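You operate a simulated robot arm through the tools that you are given. There is no shell and no other tool.

You are at the controls of a simulated two-armed robot. One attempt, no reset.

Task
Warm the wax, then wax the middle of the big block's top with the round brush.
Fine: dip only once the heater shows 50C or more; end with the dial off, the lid on and the brush on the ledge. Set down upright: round brush. A coat counts when it lies all over at full strength: go over it till it gets no stronger.

The check looks at the end state, three seconds after you hand in, the way a careful person would. Anything else that was tipped, shoved, dropped, spilled or broken makes it a failure. A push-on lid holds only when it is set on centred and level and pressed home; a screw cap is set on level and turned clockwise until tight.

Robot
Two 7-joint arms with fingered hands on one trunk that stands fixed in place. Base frame: the origin is at the foot of the trunk, x ahead of it, y to its left, z up. Units: cm, rad, N and s.
The left shoulder is at [7, 15.7, 136.4], the right one opposite. With the tool pointing down near the work surface each hand reaches from about 10 to 88 cm from the base axis, measured 20 degrees to its own side. Payload 5 kg a hand.
Tool frame (each hand has its own): the origin (TCP) lies between the finger pads and is the grasp point; the fingertips stand 3.1 cm ahead of it; z points along the fingers, y is the line along which they close. The gripper opens to 15.6 cm; its body begins 8.8 cm behind the TCP. The gripper is a hand of 4 fingers: y runs from the thumb to the fingers, the wrist lies at [0, 0, -24.9] in the tool frame.
Orientation is told as [roll, pitch, yaw] about the base's x, y, z axes, in that order, counted from this pose: with the fingers straight down and closing along the base's y, the tool's x points along the base's -x, its y along +y and its z along -z.

Tools
- The arms move only by the tool send_rows. It takes "left_moves", "right_moves" or both (then of equal length, played together; a hand with none holds still); each is a list of rows, each a list of 6 numbers: the turn, a rotation vector about the tool's x, y, z in rad, then the shift along the tool's x, y, z in cm. In form: [[wx, wy, wz, x, y, z], ...]. A call has 1 to 20 rows; each row is the pose to reach, as a shift and turn from the pose commanded when the call began, along the tool's axes at that moment. A row lasts 0.2 s, in which the tool goes at most 5 cm and 0.15 rad; a call with a longer step from one row to the next is refused whole. A pose out of reach is approached as far as the arm can. The call stops where the force on the tool passes 70 N (or 10 N more than at its start, if that is more) or the arm is blocked; 0.2 s more then pass. In this call time passes only in rows, and 0.2 s behind the last. It gives the time, the measured TCP pose, the force on the tool (base axes), the opening and the grip force at its end, in the units of the frame above (readings bear some noise), with the torque about the TCP (base axes, N m) and any sound that the robot's microphone picked up.
- Cameras (640 x 400 px; columns grow to the right, rows downward): "scene" is now at [12.07, -5.02, 157.3]; the picture's right is [-0.63, -0.78, -0.00], its down [-0.51, 0.41, -0.76] and it looks along [0.59, -0.48, -0.65] (base axes); focal length 329 px, centre (320, 200). "left" rides on the left gripper at [-7.2, 0.2, -11.1] in its tool frame; the picture's right is [-0.02, -1.00, 0.00], its down [0.84, -0.02, -0.54] and it looks along [0.54, -0.01, 0.84] (tool axes); focal length 234 px, centre (320, 200). "right" rides on the right gripper at [7.2, 0.2, -11.1] in its tool frame; the picture's right is [-0.02, 1.00, 0.00], its down [-0.84, -0.02, -0.54] and it looks along [-0.54, -0.01, 0.84] (tool axes); focal length 234 px, centre (320, 200).
- capture(camera): a new picture of that camera. It takes no simulated time.
- raise_lower(by): slides the trunk up (or, below 0, down) by that many cm; the arms and the scene camera ride with it, the base frame stays. It gives what a move gives, with no picture.
- move_fingers(finger1, finger2, finger3, thumb_bend, hand): sets how far each is bent, from 0 (flat) to 1 (curled in); at 0.3 the hand is open as for a grip, at 0.7 the pads meet at the TCP. One left out holds its place. A second passes; each finger stops where it meets its share of the squeeze, and holds until it gets a number again. It is the only way to open and close the hand. It gives what a move gives, with no picture; readings hold the bend of each and the force on the fingers (four entries, about 0 where the hand has none), thumb and palm.
- pan_tilt(pan, tilt): turns the head with the scene camera to pan (to the left, within 1.501 rad either way) and tilt (down, from -0.506 to 1.204), counted from straight ahead of the robot. It gives what a move gives.
- measure_at(camera, pixels): for up to 12 pixels [column, row] of the newest picture of that camera ("zoom" is the newest enlarged one), the place [x, y, z] in the base frame of the surface seen there, good to about 0.2 cm, but the place of the scene camera against the robot may be out by one fixed shift of up to 1.8 cm in any direction. It takes no simulated time.
- enlarge(camera, box): a new picture of the part [left, top, right, bottom] of that camera's present view, enlarged. It takes no simulated time.
- finish_job(): hands the job in; it is judged then, once.

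Leave the grippers open and the arms clear of the work at the hand-in unless told otherwise.

The tools are called after "Request:" as a command line: name --argument value ..., lists and objects as JSON in quotes. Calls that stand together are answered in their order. send_rows: Moves the arms, as the interface text tells. Its arguments: {"type":"object","properties":{"left_moves":{"type":"array"},"right_moves":{"type":"array"}},"required":[]} The other tools are called the same way: raise_lower (by) moves the trunk up or down; move_fingers (finger1, finger2, finger3, thumb_bend, hand) moves the fingers one by one; pan_tilt (pan, tilt) turns the head that bears the scene camera; capture (camera) takes a picture; measure_at (camera, pixels) gives the place of the surface under pixels of a picture; enlarge (camera, box) takes an enlarged picture of a part of a camera's view; finish_job () hands the job in.

At the start:

```text
time: 0.0
left_position: [44.63, -7.49, 127.77]
left_tcp_rot: [-0.001, 0.001, 0.001]
left_wrist_force: [0.0, -1.1, -0.4]
left_torque: [0.02, 0.02, 0.0]
left_grip_width: 15.6
left_grasp_force: 0.1
left_shape: jaw
left_bend: [0.3, 0.3, 0.3, 0.3]
left_finger forces: [0.0, 0.0, 0.0, 0.1, 0.0, 0.0]
right_position: [45.24, -56.69, 129.18]
right_tcp_rot: [0.001, 0.0, 0.0]
right_wrist_force: [-0.4, 0.4, 0.2]
right_torque: [0.0, -0.02, -0.03]
right_grip_width: 15.59
right_grasp_force: 0.0
right_shape: jaw
right_bend: [0.3, 0.3, 0.3, 0.3]
right_finger forces: [0.0, 0.0, 0.0, 0.1, 0.0, 0.1]
trunk travel left (down, up): [-75.0, 19.0]
head pan, tilt (commanded): [-0.681, 0.709]
```

scene: 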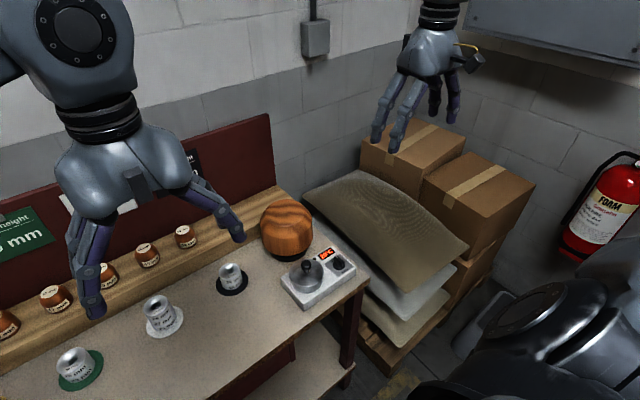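
right: 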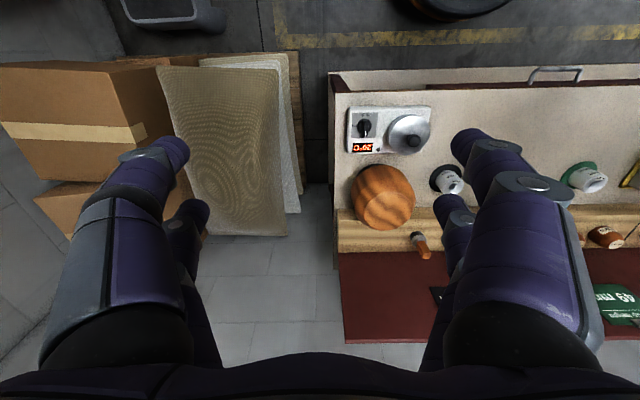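
left: 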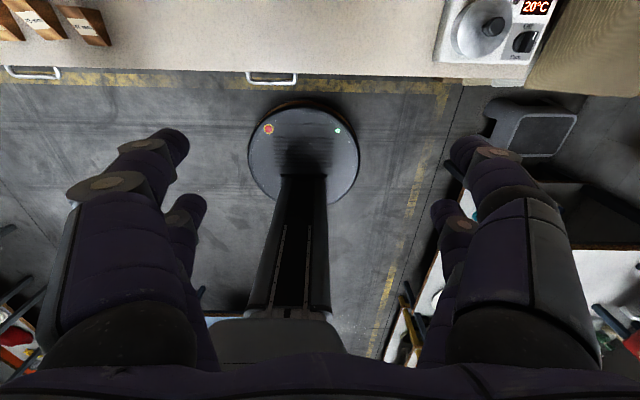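

I can see a bench with the heater (20°C) and lidded pot near (315,275), a round wooden block, cups, and a ledge with small items. First I'll turn the head for a wider view of the bench and enlarge parts.

Request:
enlarge --camera "scene" --box '[200, 180, 400, 320]'

Request:
enlarge --camera "scene" --box '[0, 140, 260, 400]'

Request:
enlarge --camera "right" --box '[320, 60, 640, 290]'

Request:
enlarge --camera "left" --box '[400, 0, 640, 120]'

```text
2.86 times, centred on (300, 250) of scene
```

zoom: 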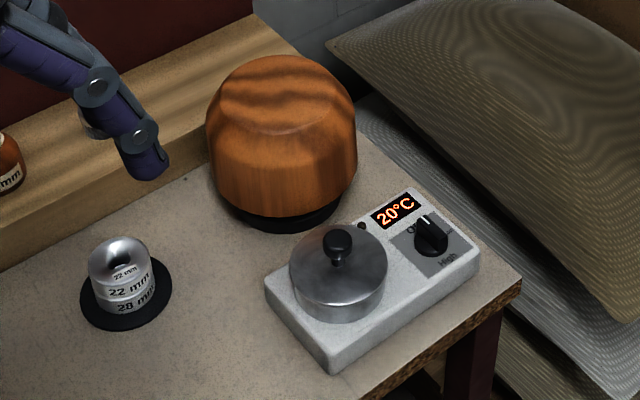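

```text
1.54 times, centred on (130, 270) of scene
```

zoom: 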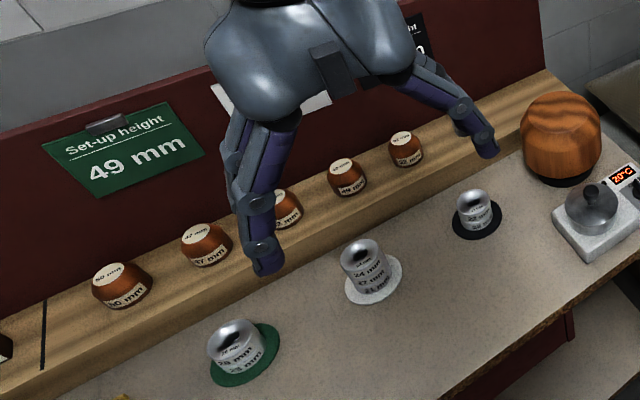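

```text
1.74 times, centred on (480, 175) of right
```

zoom: 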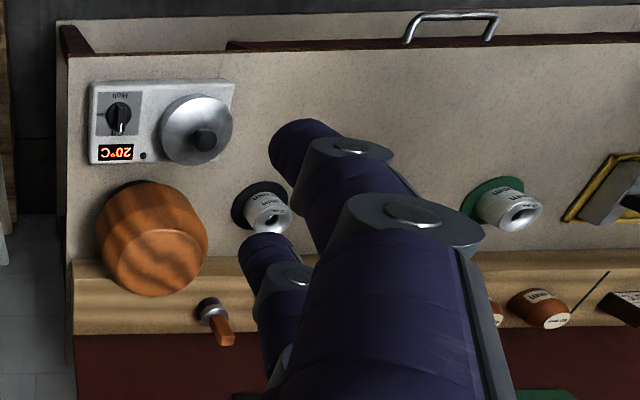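

```text
2.67 times, centred on (520, 60) of left
```

zoom: 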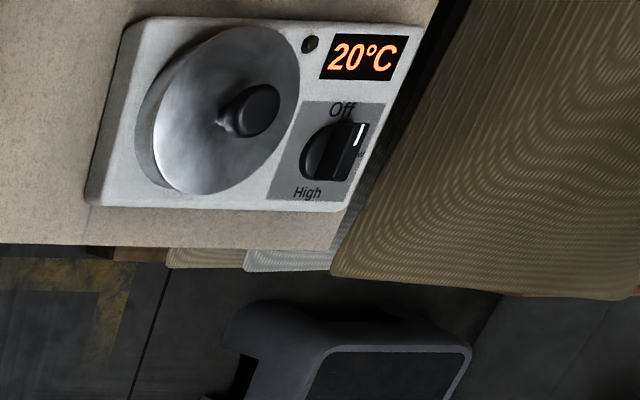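

The round brush seems to be standing on the ledge behind the big block, near (419,243) in the right picture. I'll move the head for a better look at the whole bench.

Request:
pan_tilt --pan -0.3 --tilt 0.75

Request:
capture --camera "scene"

Request:
pan_tilt --pan 0.3 --tilt 0.7

Request:
capture --camera "scene"

Request:
pan_tilt --pan -0.7 --tilt 0.75

Request:
capture --camera "scene"

```text
time: 0.8
left_position: [44.61, -7.33, 127.77]
left_tcp_rot: [0.0, 0.0, 0.001]
left_wrist_force: [-0.4, -0.9, -0.4]
left_torque: [-0.03, -0.01, 0.01]
left_grip_width: 15.62
left_grasp_force: 0.1
left_shape: jaw
left_bend: [0.3, 0.3, 0.3, 0.3]
left_finger forces: [0.0, 0.0, 0.0, 0.0, 0.0, 0.0]
right_position: [45.17, -56.44, 129.3]
right_tcp_rot: [0.0, 0.0, 0.0]
right_wrist_force: [-0.8, -0.5, 0.0]
right_torque: [0.02, 0.0, 0.04]
right_grip_width: 15.61
right_grasp_force: 0.1
right_shape: jaw
right_bend: [0.3, 0.3, 0.3, 0.3]
right_finger forces: [0.0, 0.1, 0.0, 0.0, 0.1, 0.0]
trunk travel left (down, up): [-75.0, 19.0]
head pan, tilt (commanded): [-0.3, 0.75]
```

```text
taken
```

scene: 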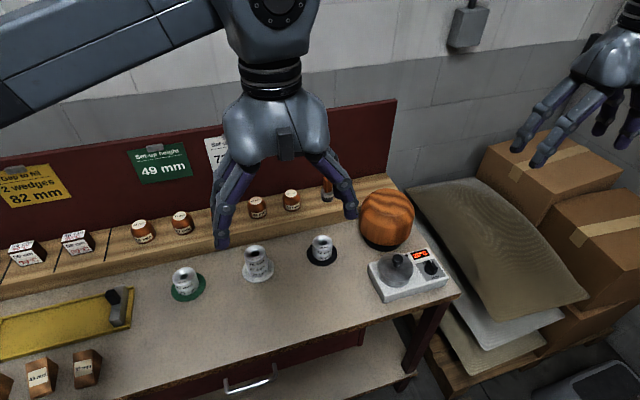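

```text
time: 1.9
left_position: [44.65, -7.47, 127.73]
left_tcp_rot: [0.001, 0.001, 0.001]
left_wrist_force: [0.0, -0.5, -0.1]
left_torque: [-0.03, 0.04, -0.01]
left_grip_width: 15.6
left_grasp_force: 0.1
left_shape: jaw
left_bend: [0.3, 0.3, 0.3, 0.3]
left_finger forces: [0.1, 0.0, 0.1, 0.0, 0.0, 0.0]
right_position: [45.17, -56.6, 129.16]
right_tcp_rot: [0.002, 0.0, 0.0]
right_wrist_force: [-0.6, -1.0, -0.2]
right_torque: [0.05, 0.02, 0.02]
right_grip_width: 15.59
right_grasp_force: 0.0
right_shape: jaw
right_bend: [0.3, 0.3, 0.3, 0.3]
right_finger forces: [0.0, 0.0, 0.0, 0.2, 0.1, 0.0]
trunk travel left (down, up): [-75.0, 19.0]
head pan, tilt (commanded): [0.3, 0.7]
```

```text
taken
```

scene: 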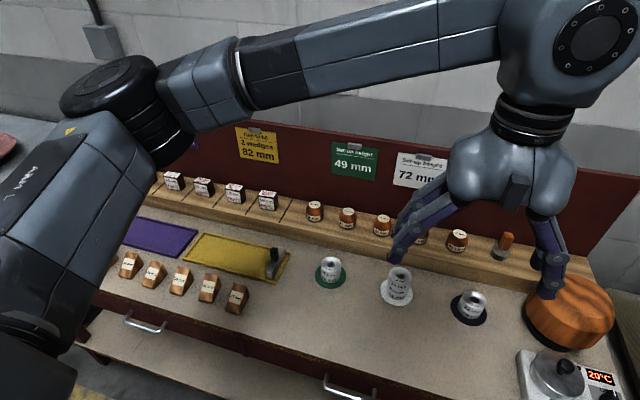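

```text
time: 3.1
left_position: [44.64, -7.24, 127.92]
left_tcp_rot: [0.001, 0.001, 0.0]
left_wrist_force: [0.2, 0.2, -0.4]
left_torque: [0.02, 0.02, -0.03]
left_grip_width: 15.6
left_grasp_force: 0.1
left_shape: jaw
left_bend: [0.3, 0.3, 0.3, 0.3]
left_finger forces: [0.0, 0.1, 0.0, 0.0, 0.0, 0.0]
right_position: [45.13, -56.61, 129.13]
right_tcp_rot: [0.002, 0.0, 0.0]
right_wrist_force: [-0.5, 0.4, 0.3]
right_torque: [0.02, 0.03, 0.02]
right_grip_width: 15.57
right_grasp_force: 0.0
right_shape: jaw
right_bend: [0.3, 0.3, 0.3, 0.3]
right_finger forces: [0.0, 0.0, 0.0, 0.0, 0.1, 0.1]
trunk travel left (down, up): [-75.0, 19.0]
head pan, tilt (commanded): [-0.7, 0.75]
```

```text
taken
```

scene: 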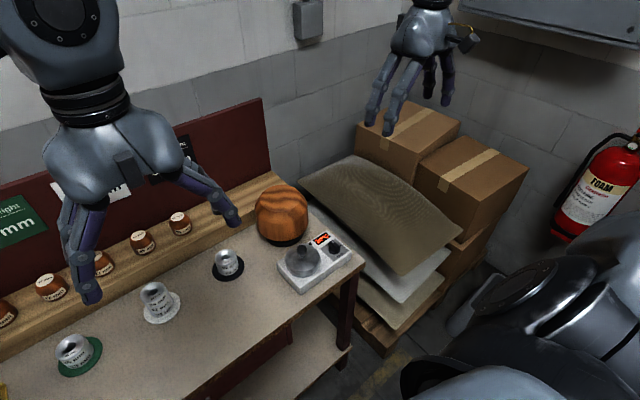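

The brush is on the ledge around (505,245) in the pan 0.3 picture, but the left hand sits between. I'll pan to -0.1 and measure places.

Request:
pan_tilt --pan -0.2 --tilt 0.8

Request:
capture --camera "scene"

Request:
enlarge --camera "scene" --box '[320, 150, 540, 290]'

```text
time: 4.0
left_position: [44.65, -7.34, 127.81]
left_tcp_rot: [-0.001, 0.0, -0.002]
left_wrist_force: [-0.3, -0.5, 0.0]
left_torque: [0.01, -0.01, 0.0]
left_grip_width: 15.6
left_grasp_force: 0.0
left_shape: jaw
left_bend: [0.3, 0.3, 0.3, 0.3]
left_finger forces: [0.0, 0.0, 0.0, 0.0, 0.1, 0.0]
right_position: [45.17, -56.64, 129.19]
right_tcp_rot: [0.002, 0.0, 0.001]
right_wrist_force: [0.0, 0.2, -0.3]
right_torque: [0.01, 0.02, 0.0]
right_grip_width: 15.6
right_grasp_force: 0.0
right_shape: jaw
right_bend: [0.3, 0.3, 0.3, 0.3]
right_finger forces: [0.0, 0.0, 0.0, 0.0, 0.1, 0.0]
trunk travel left (down, up): [-75.0, 19.0]
head pan, tilt (commanded): [-0.201, 0.799]
```

```text
taken
```

scene: 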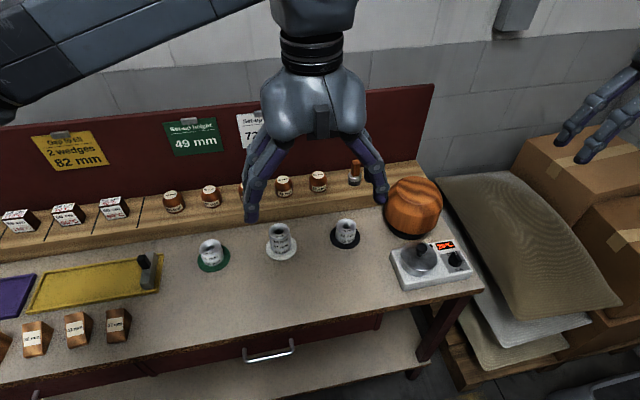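

```text
2.86 times, centred on (430, 220) of scene
```

zoom: 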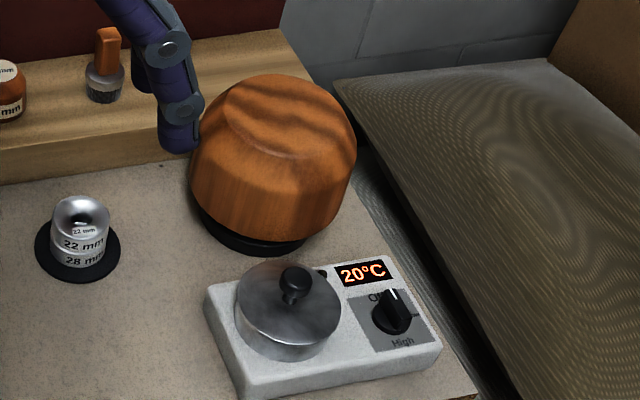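

Measuring the brush, block, heater, pot lid, dial and bench from the zoom picture.

Request:
measure_at --camera "zoom" --pixels '[[107, 35], [108, 50], [105, 80], [275, 80], [275, 120], [300, 150], [295, 275], [295, 300], [390, 295], [392, 315], [235, 335], [420, 350]]'

Request:
measure_at --camera "zoom" --pixels '[[238, 300], [340, 310], [290, 355], [280, 262], [430, 250], [215, 245], [355, 150], [190, 150], [320, 255], [150, 300], [60, 130], [385, 290]]'

```text
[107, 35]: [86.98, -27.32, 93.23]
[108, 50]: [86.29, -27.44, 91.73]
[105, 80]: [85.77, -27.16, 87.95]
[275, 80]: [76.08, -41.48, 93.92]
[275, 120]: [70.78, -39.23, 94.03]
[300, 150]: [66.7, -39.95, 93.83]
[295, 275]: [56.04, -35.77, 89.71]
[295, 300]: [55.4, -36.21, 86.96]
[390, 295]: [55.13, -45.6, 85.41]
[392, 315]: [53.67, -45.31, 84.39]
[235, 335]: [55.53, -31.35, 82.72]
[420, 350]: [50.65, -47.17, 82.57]
```

```text
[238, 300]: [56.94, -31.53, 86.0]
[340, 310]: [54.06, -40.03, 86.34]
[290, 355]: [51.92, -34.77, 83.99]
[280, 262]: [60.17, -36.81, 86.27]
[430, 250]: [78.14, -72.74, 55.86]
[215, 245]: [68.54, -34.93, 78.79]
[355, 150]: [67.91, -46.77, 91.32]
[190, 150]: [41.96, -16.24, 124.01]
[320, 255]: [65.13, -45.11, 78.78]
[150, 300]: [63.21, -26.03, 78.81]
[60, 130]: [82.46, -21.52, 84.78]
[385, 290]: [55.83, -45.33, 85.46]
```

The block's top is near z≈94, the heater near (54,-39), and the brush on the ledge near (86,-27). Next I move the right hand so its camera looks at the heater from above, and the left hand off to the left, to see the dial and fingers.

Request:
send_rows --right_moves '[[0, 0, 0, 1.2, 2.4, 3.2], [0, 0, 0, 2.4, 4.8, 6.4], [0, 0, 0, 3.6, 7.2, 9.6], [0, 0, 0, 4.8, 9.6, 12.8], [0, 0, 0, 6, 12, 16], [0, 0, 0, 7, 14, 18.5]]' --left_moves '[[0, 0, 0, 0, 4, 0], [0, 0, 0, 0, 8, 0], [0, 0, 0, 0, 12, 0], [0, 0, 0, 0, 16, 0], [0, 0, 0, 0, 20, 0], [0, 0, 0, 0, 24, 0]]'

Request:
capture --camera "right"

Request:
capture --camera "scene"

```text
time: 5.5
left_position: [44.65, 16.98, 127.75]
left_tcp_rot: [-0.002, 0.0, 0.0]
left_wrist_force: [-0.1, -0.6, -0.1]
left_torque: [-0.03, -0.06, 0.0]
left_grip_width: 15.6
left_grasp_force: 0.1
left_shape: jaw
left_bend: [0.3, 0.3, 0.3, 0.3]
left_finger forces: [0.0, 0.0, 0.0, 0.0, 0.0, 0.1]
right_position: [38.13, -42.44, 110.67]
right_tcp_rot: [-0.002, -0.001, 0.001]
right_wrist_force: [0.2, 0.6, 0.5]
right_torque: [-0.05, -0.02, -0.05]
right_grip_width: 15.59
right_grasp_force: 0.0
right_shape: jaw
right_bend: [0.3, 0.3, 0.3, 0.3]
right_finger forces: [0.1, 0.0, 0.0, 0.0, 0.0, 0.1]
trunk travel left (down, up): [-75.0, 19.0]
head pan, tilt (commanded): [-0.201, 0.799]
```

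```text
taken
```

right: 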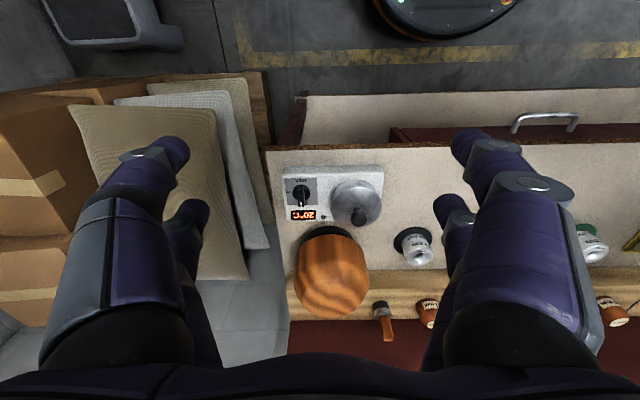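

```text
taken
```

scene: 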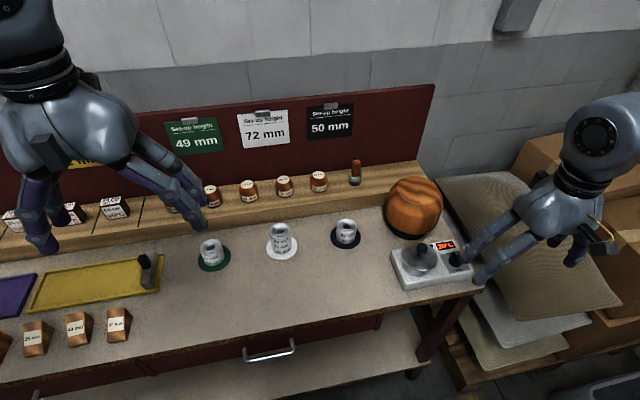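

Now I enlarge the heater in the right camera, (255..395, 160..235), and test which fingers move.

Request:
enlarge --camera "right" --box '[260, 150, 400, 240]'

Request:
measure_at --camera "zoom" --pixels '[[195, 200], [200, 165], [435, 275], [435, 300], [375, 215], [545, 215], [460, 140], [460, 230], [120, 110], [555, 115], [290, 310], [60, 330]]'

Request:
measure_at --camera "right" --pixels '[[383, 307], [380, 315], [386, 330], [330, 270], [330, 290], [300, 280], [358, 280], [330, 250], [410, 248], [330, 310], [420, 290], [300, 320]]'

```text
4.44 times, centred on (330, 195) of right
```

zoom: 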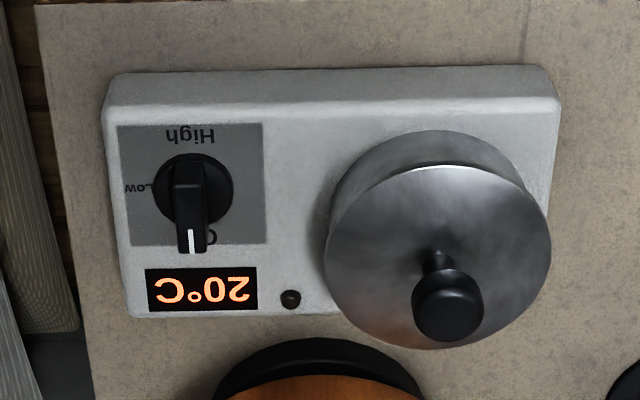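

```text
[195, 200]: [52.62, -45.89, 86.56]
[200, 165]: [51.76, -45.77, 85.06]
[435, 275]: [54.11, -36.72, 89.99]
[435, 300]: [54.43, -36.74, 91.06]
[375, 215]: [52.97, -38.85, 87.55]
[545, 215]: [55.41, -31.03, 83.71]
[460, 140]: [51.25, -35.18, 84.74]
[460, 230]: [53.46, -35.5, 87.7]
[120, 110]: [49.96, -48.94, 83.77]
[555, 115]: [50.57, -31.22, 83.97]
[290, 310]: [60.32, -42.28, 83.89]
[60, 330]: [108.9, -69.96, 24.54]
```

```text
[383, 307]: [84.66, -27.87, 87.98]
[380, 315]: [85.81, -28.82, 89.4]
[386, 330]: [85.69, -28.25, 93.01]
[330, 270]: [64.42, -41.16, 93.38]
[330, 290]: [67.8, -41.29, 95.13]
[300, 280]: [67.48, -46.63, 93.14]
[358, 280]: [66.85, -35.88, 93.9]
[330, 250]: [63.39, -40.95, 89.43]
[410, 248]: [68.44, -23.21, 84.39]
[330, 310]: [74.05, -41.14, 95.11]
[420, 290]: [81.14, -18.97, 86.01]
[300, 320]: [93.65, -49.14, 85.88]
```

The dial's white mark points at Off (far side); Low is on the robot's right, High nearest the robot, so High is half a turn clockwise from above. Next I try the right fingers one at a time in free air to learn the hand.

Request:
move_fingers --hand "right" --thumb_bend 0.7

Request:
capture --camera "right"

Request:
move_fingers --hand "right" --finger1 0.7

Request:
capture --camera "right"

Request:
move_fingers --hand "right" --finger2 0.7

Request:
capture --camera "right"

Request:
move_fingers --hand "right" --finger3 0.7

Request:
capture --camera "right"

Request:
capture --camera "scene"

```text
time: 6.5
left_position: [44.59, 16.7, 127.82]
left_tcp_rot: [0.001, -0.002, 0.001]
left_wrist_force: [0.0, 0.0, -1.3]
left_torque: [-0.01, 0.01, -0.01]
left_grip_width: 15.59
left_grasp_force: 0.1
left_shape: jaw
left_bend: [0.3, 0.3, 0.3, 0.3]
left_finger forces: [0.0, 0.0, 0.0, 0.0, 0.1, 0.0]
right_position: [38.29, -42.55, 110.74]
right_tcp_rot: [0.002, 0.0, 0.001]
right_wrist_force: [0.2, 0.5, -0.2]
right_torque: [-0.01, 0.03, 0.02]
right_grip_width: 8.23
right_grasp_force: 0.1
right_shape: fingers
right_bend: [0.3, 0.3, 0.3, 0.7]
right_finger forces: [0.1, 0.1, 0.1, 0.0, 0.0, 0.0]
trunk travel left (down, up): [-75.0, 19.0]
head pan, tilt (commanded): [-0.201, 0.799]
```

```text
taken
```

right: 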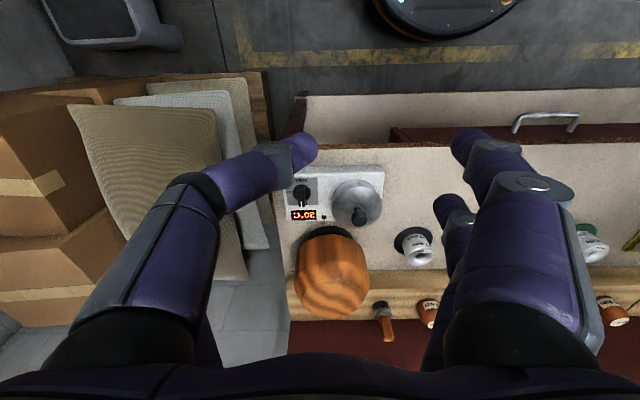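

```text
time: 7.5
left_position: [44.71, 16.61, 127.76]
left_tcp_rot: [0.0, 0.0, 0.0]
left_wrist_force: [-0.7, 0.1, -0.5]
left_torque: [0.0, 0.02, -0.04]
left_grip_width: 15.59
left_grasp_force: 0.1
left_shape: jaw
left_bend: [0.3, 0.3, 0.3, 0.3]
left_finger forces: [0.0, 0.1, 0.0, 0.1, 0.0, 0.1]
right_position: [38.34, -42.52, 110.66]
right_tcp_rot: [0.0, 0.001, 0.0]
right_wrist_force: [0.0, -1.4, 0.1]
right_torque: [-0.02, 0.01, -0.02]
right_grip_width: 0.48
right_grasp_force: 0.1
right_shape: fingers
right_bend: [0.7, 0.3, 0.3, 0.7]
right_finger forces: [0.2, 0.0, 0.0, 0.0, 0.0, 0.0]
trunk travel left (down, up): [-75.0, 19.0]
head pan, tilt (commanded): [-0.201, 0.799]
```

```text
taken
```

right: 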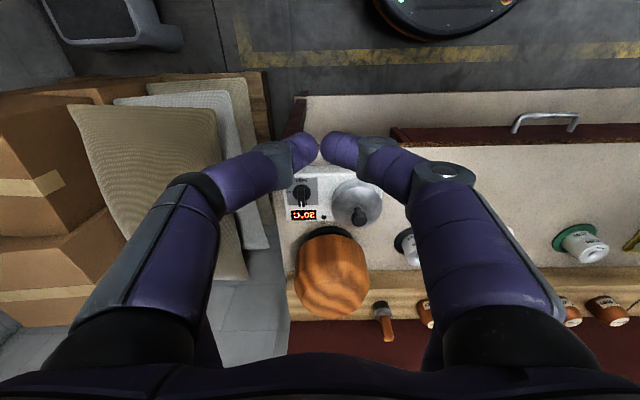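

```text
time: 8.4
left_position: [44.68, 16.72, 127.78]
left_tcp_rot: [-0.001, 0.001, 0.0]
left_wrist_force: [0.5, 0.5, 0.2]
left_torque: [0.0, 0.0, 0.03]
left_grip_width: 15.59
left_grasp_force: 0.1
left_shape: jaw
left_bend: [0.3, 0.3, 0.3, 0.3]
left_finger forces: [0.0, 0.0, 0.1, 0.0, 0.1, 0.0]
right_position: [38.2, -42.57, 110.62]
right_tcp_rot: [0.0, 0.0, -0.001]
right_wrist_force: [-0.1, -0.2, 0.5]
right_torque: [0.0, -0.01, 0.02]
right_grip_width: 0.47
right_grasp_force: 0.1
right_shape: fingers
right_bend: [0.7, 0.7, 0.3, 0.7]
right_finger forces: [0.1, 0.1, 0.0, 0.0, 0.1, 0.1]
trunk travel left (down, up): [-75.0, 19.0]
head pan, tilt (commanded): [-0.201, 0.799]
```

```text
taken
```

right: 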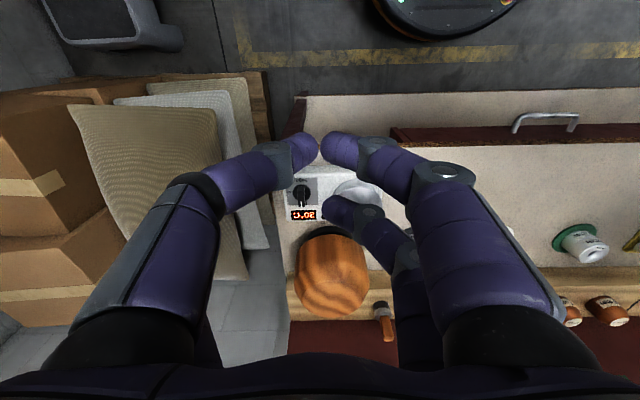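

```text
time: 9.4
left_position: [44.69, 16.65, 127.87]
left_tcp_rot: [-0.001, -0.001, -0.001]
left_wrist_force: [-0.9, 0.6, -0.5]
left_torque: [0.02, -0.02, -0.01]
left_grip_width: 15.6
left_grasp_force: 0.0
left_shape: jaw
left_bend: [0.3, 0.3, 0.3, 0.3]
left_finger forces: [0.1, 0.1, 0.0, 0.0, 0.0, 0.1]
right_position: [38.22, -42.64, 110.78]
right_tcp_rot: [0.001, -0.001, 0.0]
right_wrist_force: [-0.1, 0.5, 0.8]
right_torque: [0.0, -0.01, 0.01]
right_grip_width: 0.47
right_grasp_force: 0.1
right_shape: fingers
right_bend: [0.7, 0.7, 0.7, 0.7]
right_finger forces: [0.0, 0.1, 0.0, 0.1, 0.1, 0.0]
trunk travel left (down, up): [-75.0, 19.0]
head pan, tilt (commanded): [-0.201, 0.799]
```

```text
taken
```

right: 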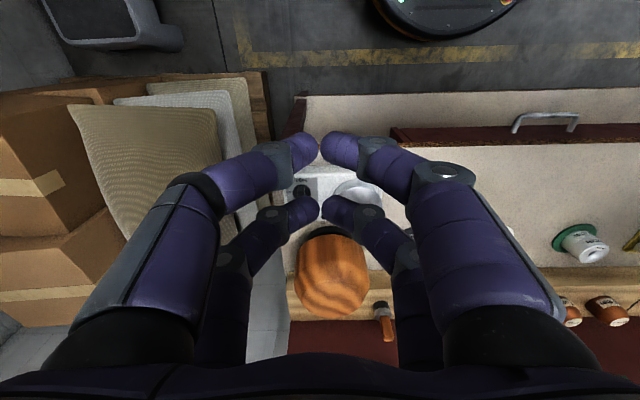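

```text
taken
```

scene: 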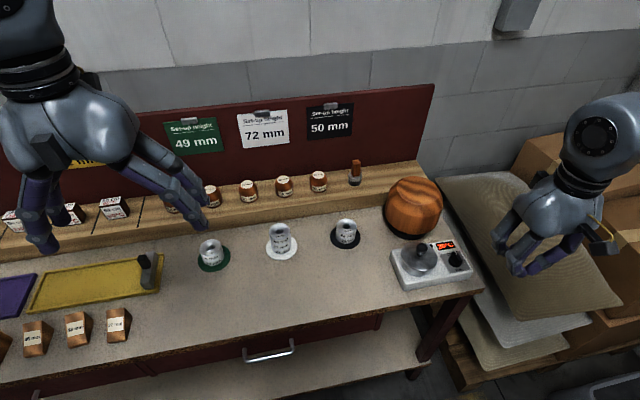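

The hand has two opposing pairs: thumb/finger1 (upper in the picture) and finger3/finger2 (lower). I'll measure where the tips meet.

Request:
measure_at --camera "right" --pixels '[[308, 145], [316, 150], [330, 140], [340, 150], [308, 205], [316, 210], [330, 203], [340, 210], [285, 160], [370, 150], [280, 225], [350, 225]]'

Request:
enlarge --camera "scene" --box '[460, 90, 640, 290]'

Request:
enlarge --camera "right" --box '[240, 120, 400, 250]'

```text
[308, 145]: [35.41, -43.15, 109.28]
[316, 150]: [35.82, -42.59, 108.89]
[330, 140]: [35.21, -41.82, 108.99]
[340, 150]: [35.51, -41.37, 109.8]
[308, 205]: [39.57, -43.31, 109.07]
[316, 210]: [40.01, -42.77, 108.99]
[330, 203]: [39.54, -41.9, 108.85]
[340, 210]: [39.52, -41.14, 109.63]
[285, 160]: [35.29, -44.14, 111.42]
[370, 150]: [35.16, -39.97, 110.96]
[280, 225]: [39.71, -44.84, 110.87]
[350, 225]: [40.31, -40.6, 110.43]
```

```text
2.00 times, centred on (550, 190) of scene
```

zoom: 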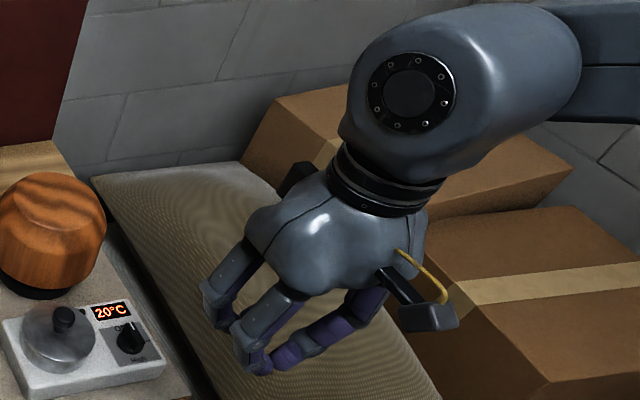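

```text
3.08 times, centred on (320, 185) of right
```

zoom: 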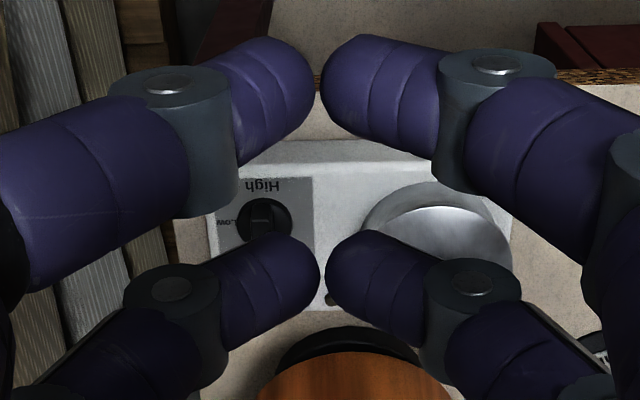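

Next I enlarge the closed right hand in the scene picture to see how the tips lie relative to the TCP.

Request:
enlarge --camera "scene" --box '[480, 190, 620, 290]'

```text
4.00 times, centred on (550, 240) of scene
```

zoom: 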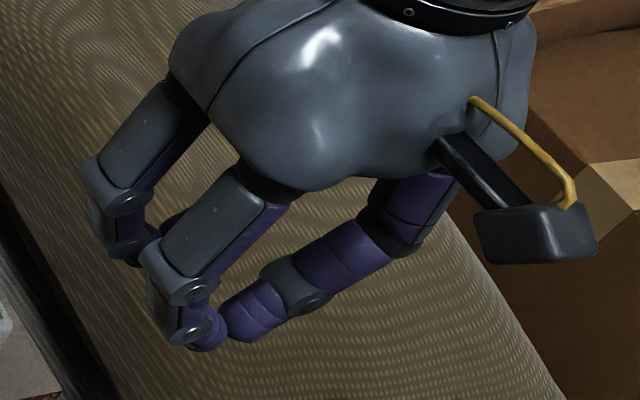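

Request:
measure_at --camera "zoom" --pixels '[[222, 325], [215, 345], [240, 335], [260, 310], [230, 310], [195, 335], [185, 290], [200, 350], [300, 300], [290, 260]]'

Request:
measure_at --camera "scene" --pixels '[[422, 248], [455, 258], [480, 292], [393, 250], [355, 165], [352, 180]]'

```text
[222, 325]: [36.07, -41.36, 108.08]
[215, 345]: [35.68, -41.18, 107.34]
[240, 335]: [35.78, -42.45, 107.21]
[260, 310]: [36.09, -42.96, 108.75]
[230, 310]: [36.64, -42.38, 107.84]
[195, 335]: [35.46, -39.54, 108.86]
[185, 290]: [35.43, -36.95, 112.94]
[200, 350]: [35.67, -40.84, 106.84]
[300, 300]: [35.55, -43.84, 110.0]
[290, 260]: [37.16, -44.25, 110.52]
```

```text
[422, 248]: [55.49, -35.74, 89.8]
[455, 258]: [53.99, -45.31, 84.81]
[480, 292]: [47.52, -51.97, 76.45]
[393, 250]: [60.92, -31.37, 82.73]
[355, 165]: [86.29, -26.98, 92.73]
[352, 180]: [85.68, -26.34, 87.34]
```

Fingertips lie about 2.8 cm ahead of the TCP when nearly closed. I'll set the right fingers to 0.6 and bring the hand above the dial (about x 52.5, y -45.9) to get an accurate look.

Request:
move_fingers --hand "right" --finger1 0.58 --finger2 0.58 --finger3 0.58 --thumb_bend 0.58

Request:
send_rows --right_moves '[[0, 0, 0, -3, -0.6, 1], [0, 0, 0, -6, -1.2, 3], [0, 0, 0, -9, -2, 6], [0, 0, 0, -12, -2.8, 9], [0, 0, 0, -14.2, -3.4, 13]]'

Request:
capture --camera "right"

Request:
enlarge --camera "right" --box '[240, 130, 400, 250]'

```text
time: 10.4
left_position: [44.61, 16.75, 127.73]
left_tcp_rot: [-0.001, 0.0, 0.0]
left_wrist_force: [0.3, -0.4, -0.5]
left_torque: [0.03, -0.01, -0.02]
left_grip_width: 15.61
left_grasp_force: 0.0
left_shape: jaw
left_bend: [0.3, 0.3, 0.3, 0.3]
left_finger forces: [0.0, 0.0, 0.1, 0.0, 0.0, 0.1]
right_position: [38.2, -42.57, 110.74]
right_tcp_rot: [0.001, 0.0, 0.002]
right_wrist_force: [-0.5, 0.6, 0.5]
right_torque: [0.01, -0.01, -0.02]
right_grip_width: 5.25
right_grasp_force: 0.0
right_shape: fingers
right_bend: [0.57, 0.57, 0.57, 0.57]
right_finger forces: [0.0, 0.0, 0.1, 0.0, 0.0, 0.1]
trunk travel left (down, up): [-75.0, 19.0]
head pan, tilt (commanded): [-0.201, 0.799]
```

```text
time: 11.7
left_position: [44.83, 16.77, 127.62]
left_tcp_rot: [0.0, 0.002, -0.001]
left_wrist_force: [0.1, 0.2, -0.5]
left_torque: [0.01, 0.0, 0.01]
left_grip_width: 15.58
left_grasp_force: 0.1
left_shape: jaw
left_bend: [0.3, 0.3, 0.3, 0.3]
left_finger forces: [0.0, 0.0, 0.0, 0.0, 0.0, 0.1]
right_position: [52.32, -45.84, 97.64]
right_tcp_rot: [0.0, 0.0, 0.0]
right_wrist_force: [0.7, 1.4, 0.1]
right_torque: [0.01, 0.1, 0.02]
right_grip_width: 5.28
right_grasp_force: 0.1
right_shape: fingers
right_bend: [0.57, 0.57, 0.57, 0.57]
right_finger forces: [0.0, 0.0, 0.1, 0.1, 0.0, 0.0]
trunk travel left (down, up): [-75.0, 19.0]
head pan, tilt (commanded): [-0.201, 0.799]
```

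```text
taken
```

right: 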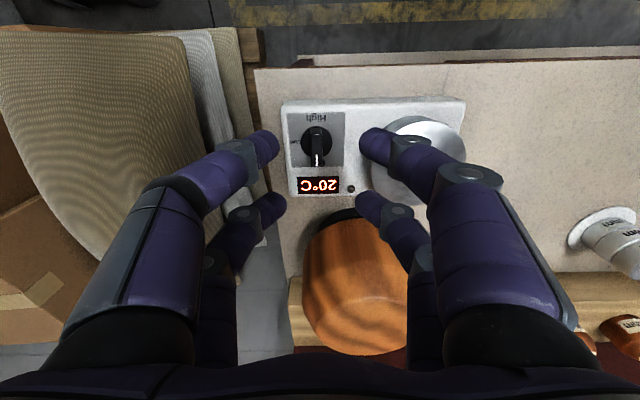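

```text
3.33 times, centred on (320, 190) of right
```

zoom: 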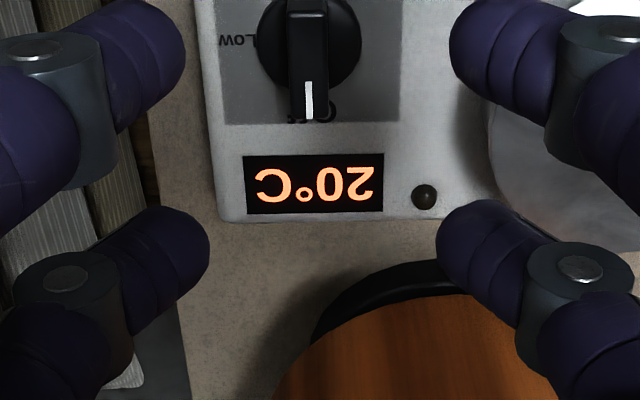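

The dial sits at about (316,145). I'll enlarge tightly and measure it.

Request:
enlarge --camera "right" --box '[276, 96, 372, 156]'

Request:
measure_at --camera "right" --pixels '[[316, 128], [316, 135], [316, 145], [318, 152], [319, 160], [301, 140], [330, 140], [292, 150], [341, 120], [409, 170], [409, 150], [385, 150]]'

```text
6.67 times, centred on (324, 126) of right
```

zoom: 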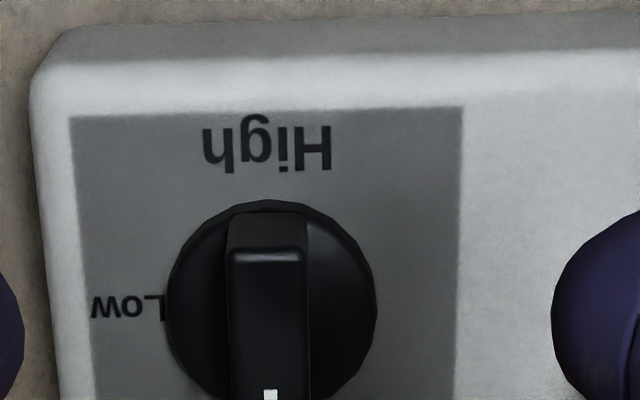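

```text
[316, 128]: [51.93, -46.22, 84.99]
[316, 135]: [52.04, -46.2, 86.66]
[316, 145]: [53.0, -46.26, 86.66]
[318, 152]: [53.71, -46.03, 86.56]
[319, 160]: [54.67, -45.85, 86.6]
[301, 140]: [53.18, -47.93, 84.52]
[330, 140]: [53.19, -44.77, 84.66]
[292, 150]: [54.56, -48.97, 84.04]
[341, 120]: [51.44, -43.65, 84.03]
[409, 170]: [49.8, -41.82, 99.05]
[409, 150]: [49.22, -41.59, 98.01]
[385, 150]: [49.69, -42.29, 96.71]
```

The knob's axis is near (53.2,-46.15), disc top z≈84.7, bar top z≈86.66, bar along x with the white mark to the far side (Off). Before gripping I test in free air how far the wrist turns clockwise.

Request:
send_rows --right_moves '[[0, 0, 0.15, 0, 0, 0], [0, 0, 0.3, 0, 0, 0], [0, 0, 0.45, 0, 0, 0], [0, 0, 0.6, 0, 0, 0], [0, 0, 0.75, 0, 0, 0], [0, 0, 0.9, 0, 0, 0], [0, 0, 1.05, 0, 0, 0], [0, 0, 1.2, 0, 0, 0], [0, 0, 1.35, 0, 0, 0], [0, 0, 1.5, 0, 0, 0], [0, 0, 1.65, 0, 0, 0], [0, 0, 1.8, 0, 0, 0], [0, 0, 1.95, 0, 0, 0], [0, 0, 2.1, 0, 0, 0], [0, 0, 2.25, 0, 0, 0], [0, 0, 2.4, 0, 0, 0], [0, 0, 2.55, 0, 0, 0], [0, 0, 2.7, 0, 0, 0], [0, 0, 2.85, 0, 0, 0], [0, 0, 3.0, 0, 0, 0]]'

Request:
capture --camera "right"

```text
time: 15.8
left_position: [44.65, 16.7, 127.74]
left_tcp_rot: [0.001, 0.0, -0.001]
left_wrist_force: [-0.4, 0.7, 0.2]
left_torque: [0.03, 0.02, 0.01]
left_grip_width: 15.6
left_grasp_force: 0.0
left_shape: jaw
left_bend: [0.3, 0.3, 0.3, 0.3]
left_finger forces: [0.0, 0.1, 0.0, 0.0, 0.0, 0.0]
right_position: [44.71, -45.88, 88.9]
right_tcp_rot: [0.015, 0.093, -3.003]
right_wrist_force: [-0.6, -0.9, -0.6]
right_torque: [-0.01, 0.0, 0.02]
right_grip_width: 5.28
right_grasp_force: 0.1
right_shape: fingers
right_bend: [0.57, 0.57, 0.57, 0.57]
right_finger forces: [0.0, 0.0, 0.1, 0.0, 0.0, 0.1]
right hand out of reach, approached as far as the arm can: row 12, 13, 14, 15, 16, 17, 18, 19, 20
trunk travel left (down, up): [-75.0, 19.0]
head pan, tilt (commanded): [-0.201, 0.799]
```

```text
taken
```

right: 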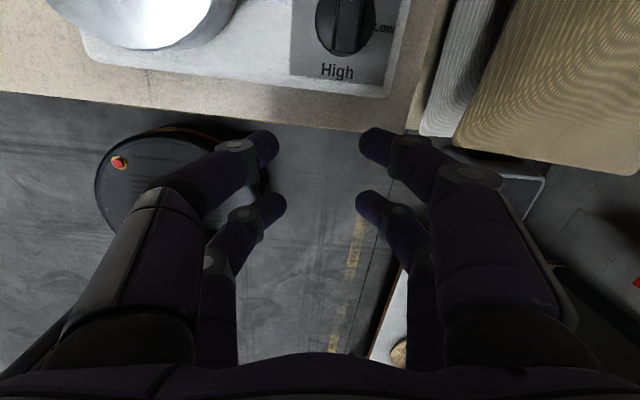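

Beyond about 1.65 rad the wrist runs out of reach and the hand drifted, though it hit nothing. I'll retrace the turn exactly.

Request:
send_rows --right_moves '[[0, 0, -0.15, 0, 0, 0], [0, 0, -0.3, 0, 0, 0], [0, 0, -0.45, 0, 0, 0], [0, 0, -0.6, 0, 0, 0], [0, 0, -0.75, 0, 0, 0], [0, 0, -0.9, 0, 0, 0], [0, 0, -1.05, 0, 0, 0], [0, 0, -1.2, 0, 0, 0], [0, 0, -1.35, 0, 0, 0], [0, 0, -1.5, 0, 0, 0], [0, 0, -1.65, 0, 0, 0], [0, 0, -1.8, 0, 0, 0], [0, 0, -1.95, 0, 0, 0], [0, 0, -2.1, 0, 0, 0], [0, 0, -2.25, 0, 0, 0], [0, 0, -2.4, 0, 0, 0], [0, 0, -2.55, 0, 0, 0], [0, 0, -2.7, 0, 0, 0], [0, 0, -2.85, 0, 0, 0], [0, 0, -3.0, 0, 0, 0]]'

Request:
capture --camera "right"

```text
time: 20.1
left_position: [44.6, 16.75, 127.84]
left_tcp_rot: [-0.001, -0.001, 0.0]
left_wrist_force: [-0.3, 0.1, -0.6]
left_torque: [0.03, 0.01, -0.02]
left_grip_width: 15.6
left_grasp_force: 0.2
left_shape: jaw
left_bend: [0.3, 0.3, 0.3, 0.3]
left_finger forces: [0.0, 0.0, 0.0, 0.0, 0.0, 0.0]
right_position: [44.7, -45.86, 89.03]
right_tcp_rot: [0.001, -0.094, 0.001]
right_wrist_force: [0.2, -0.8, -0.5]
right_torque: [0.01, 0.0, 0.0]
right_grip_width: 5.29
right_grasp_force: 0.0
right_shape: fingers
right_bend: [0.57, 0.57, 0.57, 0.57]
right_finger forces: [0.0, 0.0, 0.0, 0.0, 0.0, 0.1]
trunk travel left (down, up): [-75.0, 19.0]
head pan, tilt (commanded): [-0.201, 0.799]
```

```text
taken
```

right: 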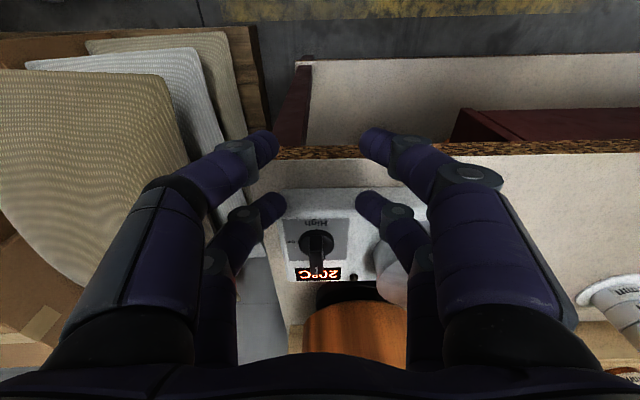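

The commanded pose had followed the drift. I'll lift the hand and level it again (+0.094 rad about the tool's y).

Request:
send_rows --right_moves '[[0, 0.047, 0, 0, 0, -4], [0, 0.094, 0, 0, 0, -8], [0, 0.094, 0, 0, 0, -12]]'

```text
time: 20.9
left_position: [44.49, 16.84, 127.78]
left_tcp_rot: [-0.001, 0.0, 0.0]
left_wrist_force: [-0.5, -0.3, 0.7]
left_torque: [-0.02, 0.02, -0.01]
left_grip_width: 15.59
left_grasp_force: 0.1
left_shape: jaw
left_bend: [0.3, 0.3, 0.3, 0.3]
left_finger forces: [0.0, 0.1, 0.1, 0.0, 0.0, 0.1]
right_position: [43.55, -45.57, 100.89]
right_tcp_rot: [0.002, 0.001, 0.001]
right_wrist_force: [-1.0, 0.6, -0.3]
right_torque: [-0.05, -0.08, 0.02]
right_grip_width: 5.29
right_grasp_force: 0.0
right_shape: fingers
right_bend: [0.57, 0.57, 0.57, 0.57]
right_finger forces: [0.0, 0.0, 0.0, 0.0, 0.0, 0.0]
trunk travel left (down, up): [-75.0, 19.0]
head pan, tilt (commanded): [-0.201, 0.799]
```

Now I move back above the dial axis at height ~99 and test the counter-clockwise range carefully to -1.57.

Request:
send_rows --right_moves '[[0, 0, 0, -3.2, -0.2, 0.5], [0, 0, 0, -6.4, -0.4, 1], [0, 0, 0, -9.65, -0.58, 1.9]]'

Request:
send_rows --right_moves '[[0, 0, -0.15, 0, 0, 0], [0, 0, -0.3, 0, 0, 0], [0, 0, -0.45, 0, 0, 0], [0, 0, -0.6, 0, 0, 0], [0, 0, -0.75, 0, 0, 0], [0, 0, -0.9, 0, 0, 0], [0, 0, -1.05, 0, 0, 0], [0, 0, -1.2, 0, 0, 0], [0, 0, -1.35, 0, 0, 0], [0, 0, -1.5, 0, 0, 0], [0, 0, -1.57, 0, 0, 0]]'

Request:
capture --camera "right"

```text
time: 21.6
left_position: [44.78, 17.12, 127.59]
left_tcp_rot: [-0.006, 0.003, 0.0]
left_wrist_force: [0.1, 0.7, -0.5]
left_torque: [-0.02, 0.04, -0.01]
left_grip_width: 15.59
left_grasp_force: 0.0
left_shape: jaw
left_bend: [0.3, 0.3, 0.3, 0.3]
left_finger forces: [0.0, 0.1, 0.0, 0.0, 0.0, 0.1]
right_position: [53.07, -46.2, 98.71]
right_tcp_rot: [-0.001, 0.008, -0.004]
right_wrist_force: [-2.2, -0.3, -4.6]
right_torque: [-0.03, -0.23, 0.01]
right_grip_width: 5.28
right_grasp_force: 0.1
right_shape: fingers
right_bend: [0.57, 0.57, 0.57, 0.57]
right_finger forces: [0.0, 0.0, 0.0, 0.1, 0.0, 0.1]
trunk travel left (down, up): [-75.0, 19.0]
head pan, tilt (commanded): [-0.201, 0.799]
```

```text
time: 24.1
left_position: [44.64, 16.77, 127.83]
left_tcp_rot: [0.001, 0.001, -0.001]
left_wrist_force: [-0.3, 0.9, 0.0]
left_torque: [0.01, 0.0, 0.0]
left_grip_width: 15.61
left_grasp_force: 0.0
left_shape: jaw
left_bend: [0.3, 0.3, 0.3, 0.3]
left_finger forces: [0.0, 0.0, 0.1, 0.0, 0.1, 0.0]
right_position: [53.27, -46.36, 98.94]
right_tcp_rot: [0.0, 0.001, 1.574]
right_wrist_force: [-0.5, -0.4, 0.5]
right_torque: [0.01, 0.04, 0.01]
right_grip_width: 5.32
right_grasp_force: 0.1
right_shape: fingers
right_bend: [0.57, 0.57, 0.57, 0.57]
right_finger forces: [0.0, 0.1, 0.0, 0.0, 0.0, 0.0]
trunk travel left (down, up): [-75.0, 19.0]
head pan, tilt (commanded): [-0.201, 0.799]
```

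```text
taken
```

right: 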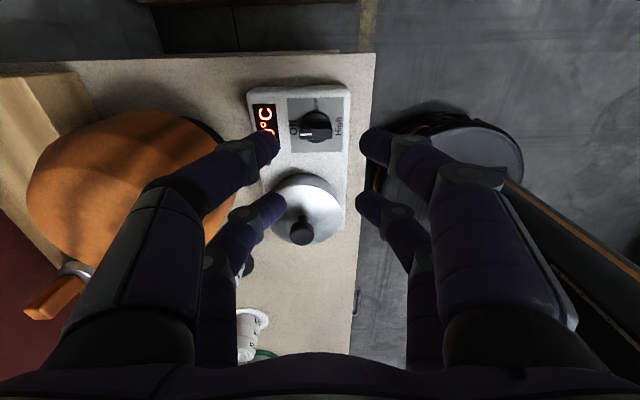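

That range is reachable. From here I enlarge the dial again to cross-check its axis.

Request:
enlarge --camera "right" --box '[272, 96, 368, 156]'

Request:
enlarge --camera "right" --box '[250, 160, 360, 260]'

Request:
measure_at --camera "right" --pixels '[[315, 117], [315, 125], [305, 132], [299, 128], [301, 230], [303, 238], [280, 215], [335, 215], [305, 190], [80, 200], [140, 180], [120, 220]]'

```text
6.67 times, centred on (320, 126) of right
```

zoom: 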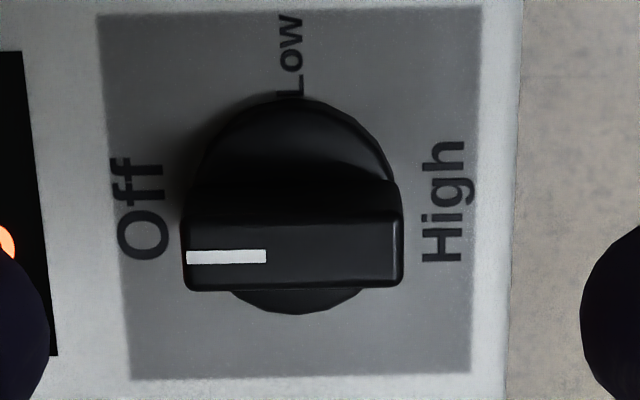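

```text
4.00 times, centred on (305, 210) of right
```

zoom: 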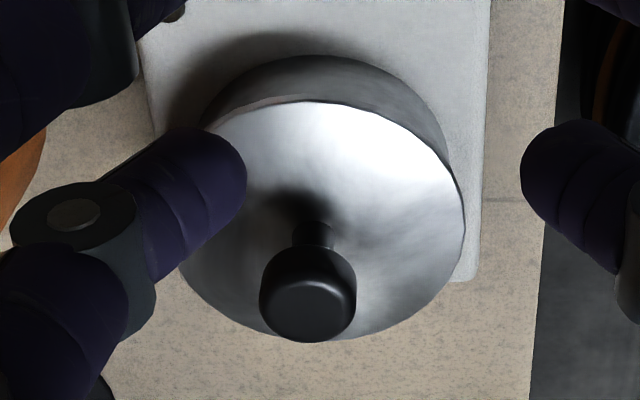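

```text
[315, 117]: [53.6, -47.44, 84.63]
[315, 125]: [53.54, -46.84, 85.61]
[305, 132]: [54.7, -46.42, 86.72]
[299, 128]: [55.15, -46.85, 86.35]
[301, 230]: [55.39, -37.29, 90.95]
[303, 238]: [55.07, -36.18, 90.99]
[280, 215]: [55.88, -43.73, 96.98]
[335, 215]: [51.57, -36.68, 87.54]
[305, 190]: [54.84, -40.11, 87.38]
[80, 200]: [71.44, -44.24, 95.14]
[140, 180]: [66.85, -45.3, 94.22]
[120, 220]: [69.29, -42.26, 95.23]
```

The bar is about 3.3 cm long, 1.2 cm wide, centred near (53.4,-46.25). The lid's knob centre is near (54.9,-36.7), top z 91. I turn back to yaw 0 and set the fingers to 0.62 so they clear the lid.

Request:
send_rows --right_moves '[[0, 0, 0.15, 0, 0, 0], [0, 0, 0.3, 0, 0, 0], [0, 0, 0.45, 0, 0, 0], [0, 0, 0.6, 0, 0, 0], [0, 0, 0.75, 0, 0, 0], [0, 0, 0.9, 0, 0, 0], [0, 0, 1.05, 0, 0, 0], [0, 0, 1.2, 0, 0, 0], [0, 0, 1.35, 0, 0, 0], [0, 0, 1.5, 0, 0, 0], [0, 0, 1.57, 0, 0, 0]]'

Request:
move_fingers --hand "right" --finger1 0.62 --finger2 0.62 --finger3 0.62 --thumb_bend 0.62

```text
time: 26.4
left_position: [44.63, 16.65, 127.79]
left_tcp_rot: [0.001, 0.0, 0.0]
left_wrist_force: [0.5, -0.1, 0.0]
left_torque: [0.0, 0.0, 0.01]
left_grip_width: 15.58
left_grasp_force: 0.1
left_shape: jaw
left_bend: [0.3, 0.3, 0.3, 0.3]
left_finger forces: [0.0, 0.0, 0.1, 0.0, 0.0, 0.1]
right_position: [53.17, -46.38, 98.96]
right_tcp_rot: [-0.001, 0.001, -0.002]
right_wrist_force: [0.1, -1.1, -0.2]
right_torque: [0.02, 0.01, 0.03]
right_grip_width: 5.28
right_grasp_force: 0.0
right_shape: fingers
right_bend: [0.57, 0.57, 0.57, 0.57]
right_finger forces: [0.0, 0.1, 0.0, 0.0, 0.0, 0.0]
trunk travel left (down, up): [-75.0, 19.0]
head pan, tilt (commanded): [-0.201, 0.799]
```

```text
time: 27.4
left_position: [44.57, 16.75, 127.76]
left_tcp_rot: [0.001, 0.0, 0.0]
left_wrist_force: [0.2, 0.0, 0.4]
left_torque: [-0.02, 0.02, 0.02]
left_grip_width: 15.59
left_grasp_force: 0.1
left_shape: jaw
left_bend: [0.3, 0.3, 0.3, 0.3]
left_finger forces: [0.0, 0.0, 0.1, 0.1, 0.1, 0.0]
right_position: [53.23, -46.26, 98.97]
right_tcp_rot: [0.0, -0.001, 0.0]
right_wrist_force: [-0.4, -0.1, 0.0]
right_torque: [0.01, -0.01, 0.0]
right_grip_width: 3.44
right_grasp_force: 0.1
right_shape: fingers
right_bend: [0.62, 0.62, 0.62, 0.62]
right_finger forces: [0.0, 0.1, 0.1, 0.0, 0.0, 0.0]
trunk travel left (down, up): [-75.0, 19.0]
head pan, tilt (commanded): [-0.201, 0.799]
```

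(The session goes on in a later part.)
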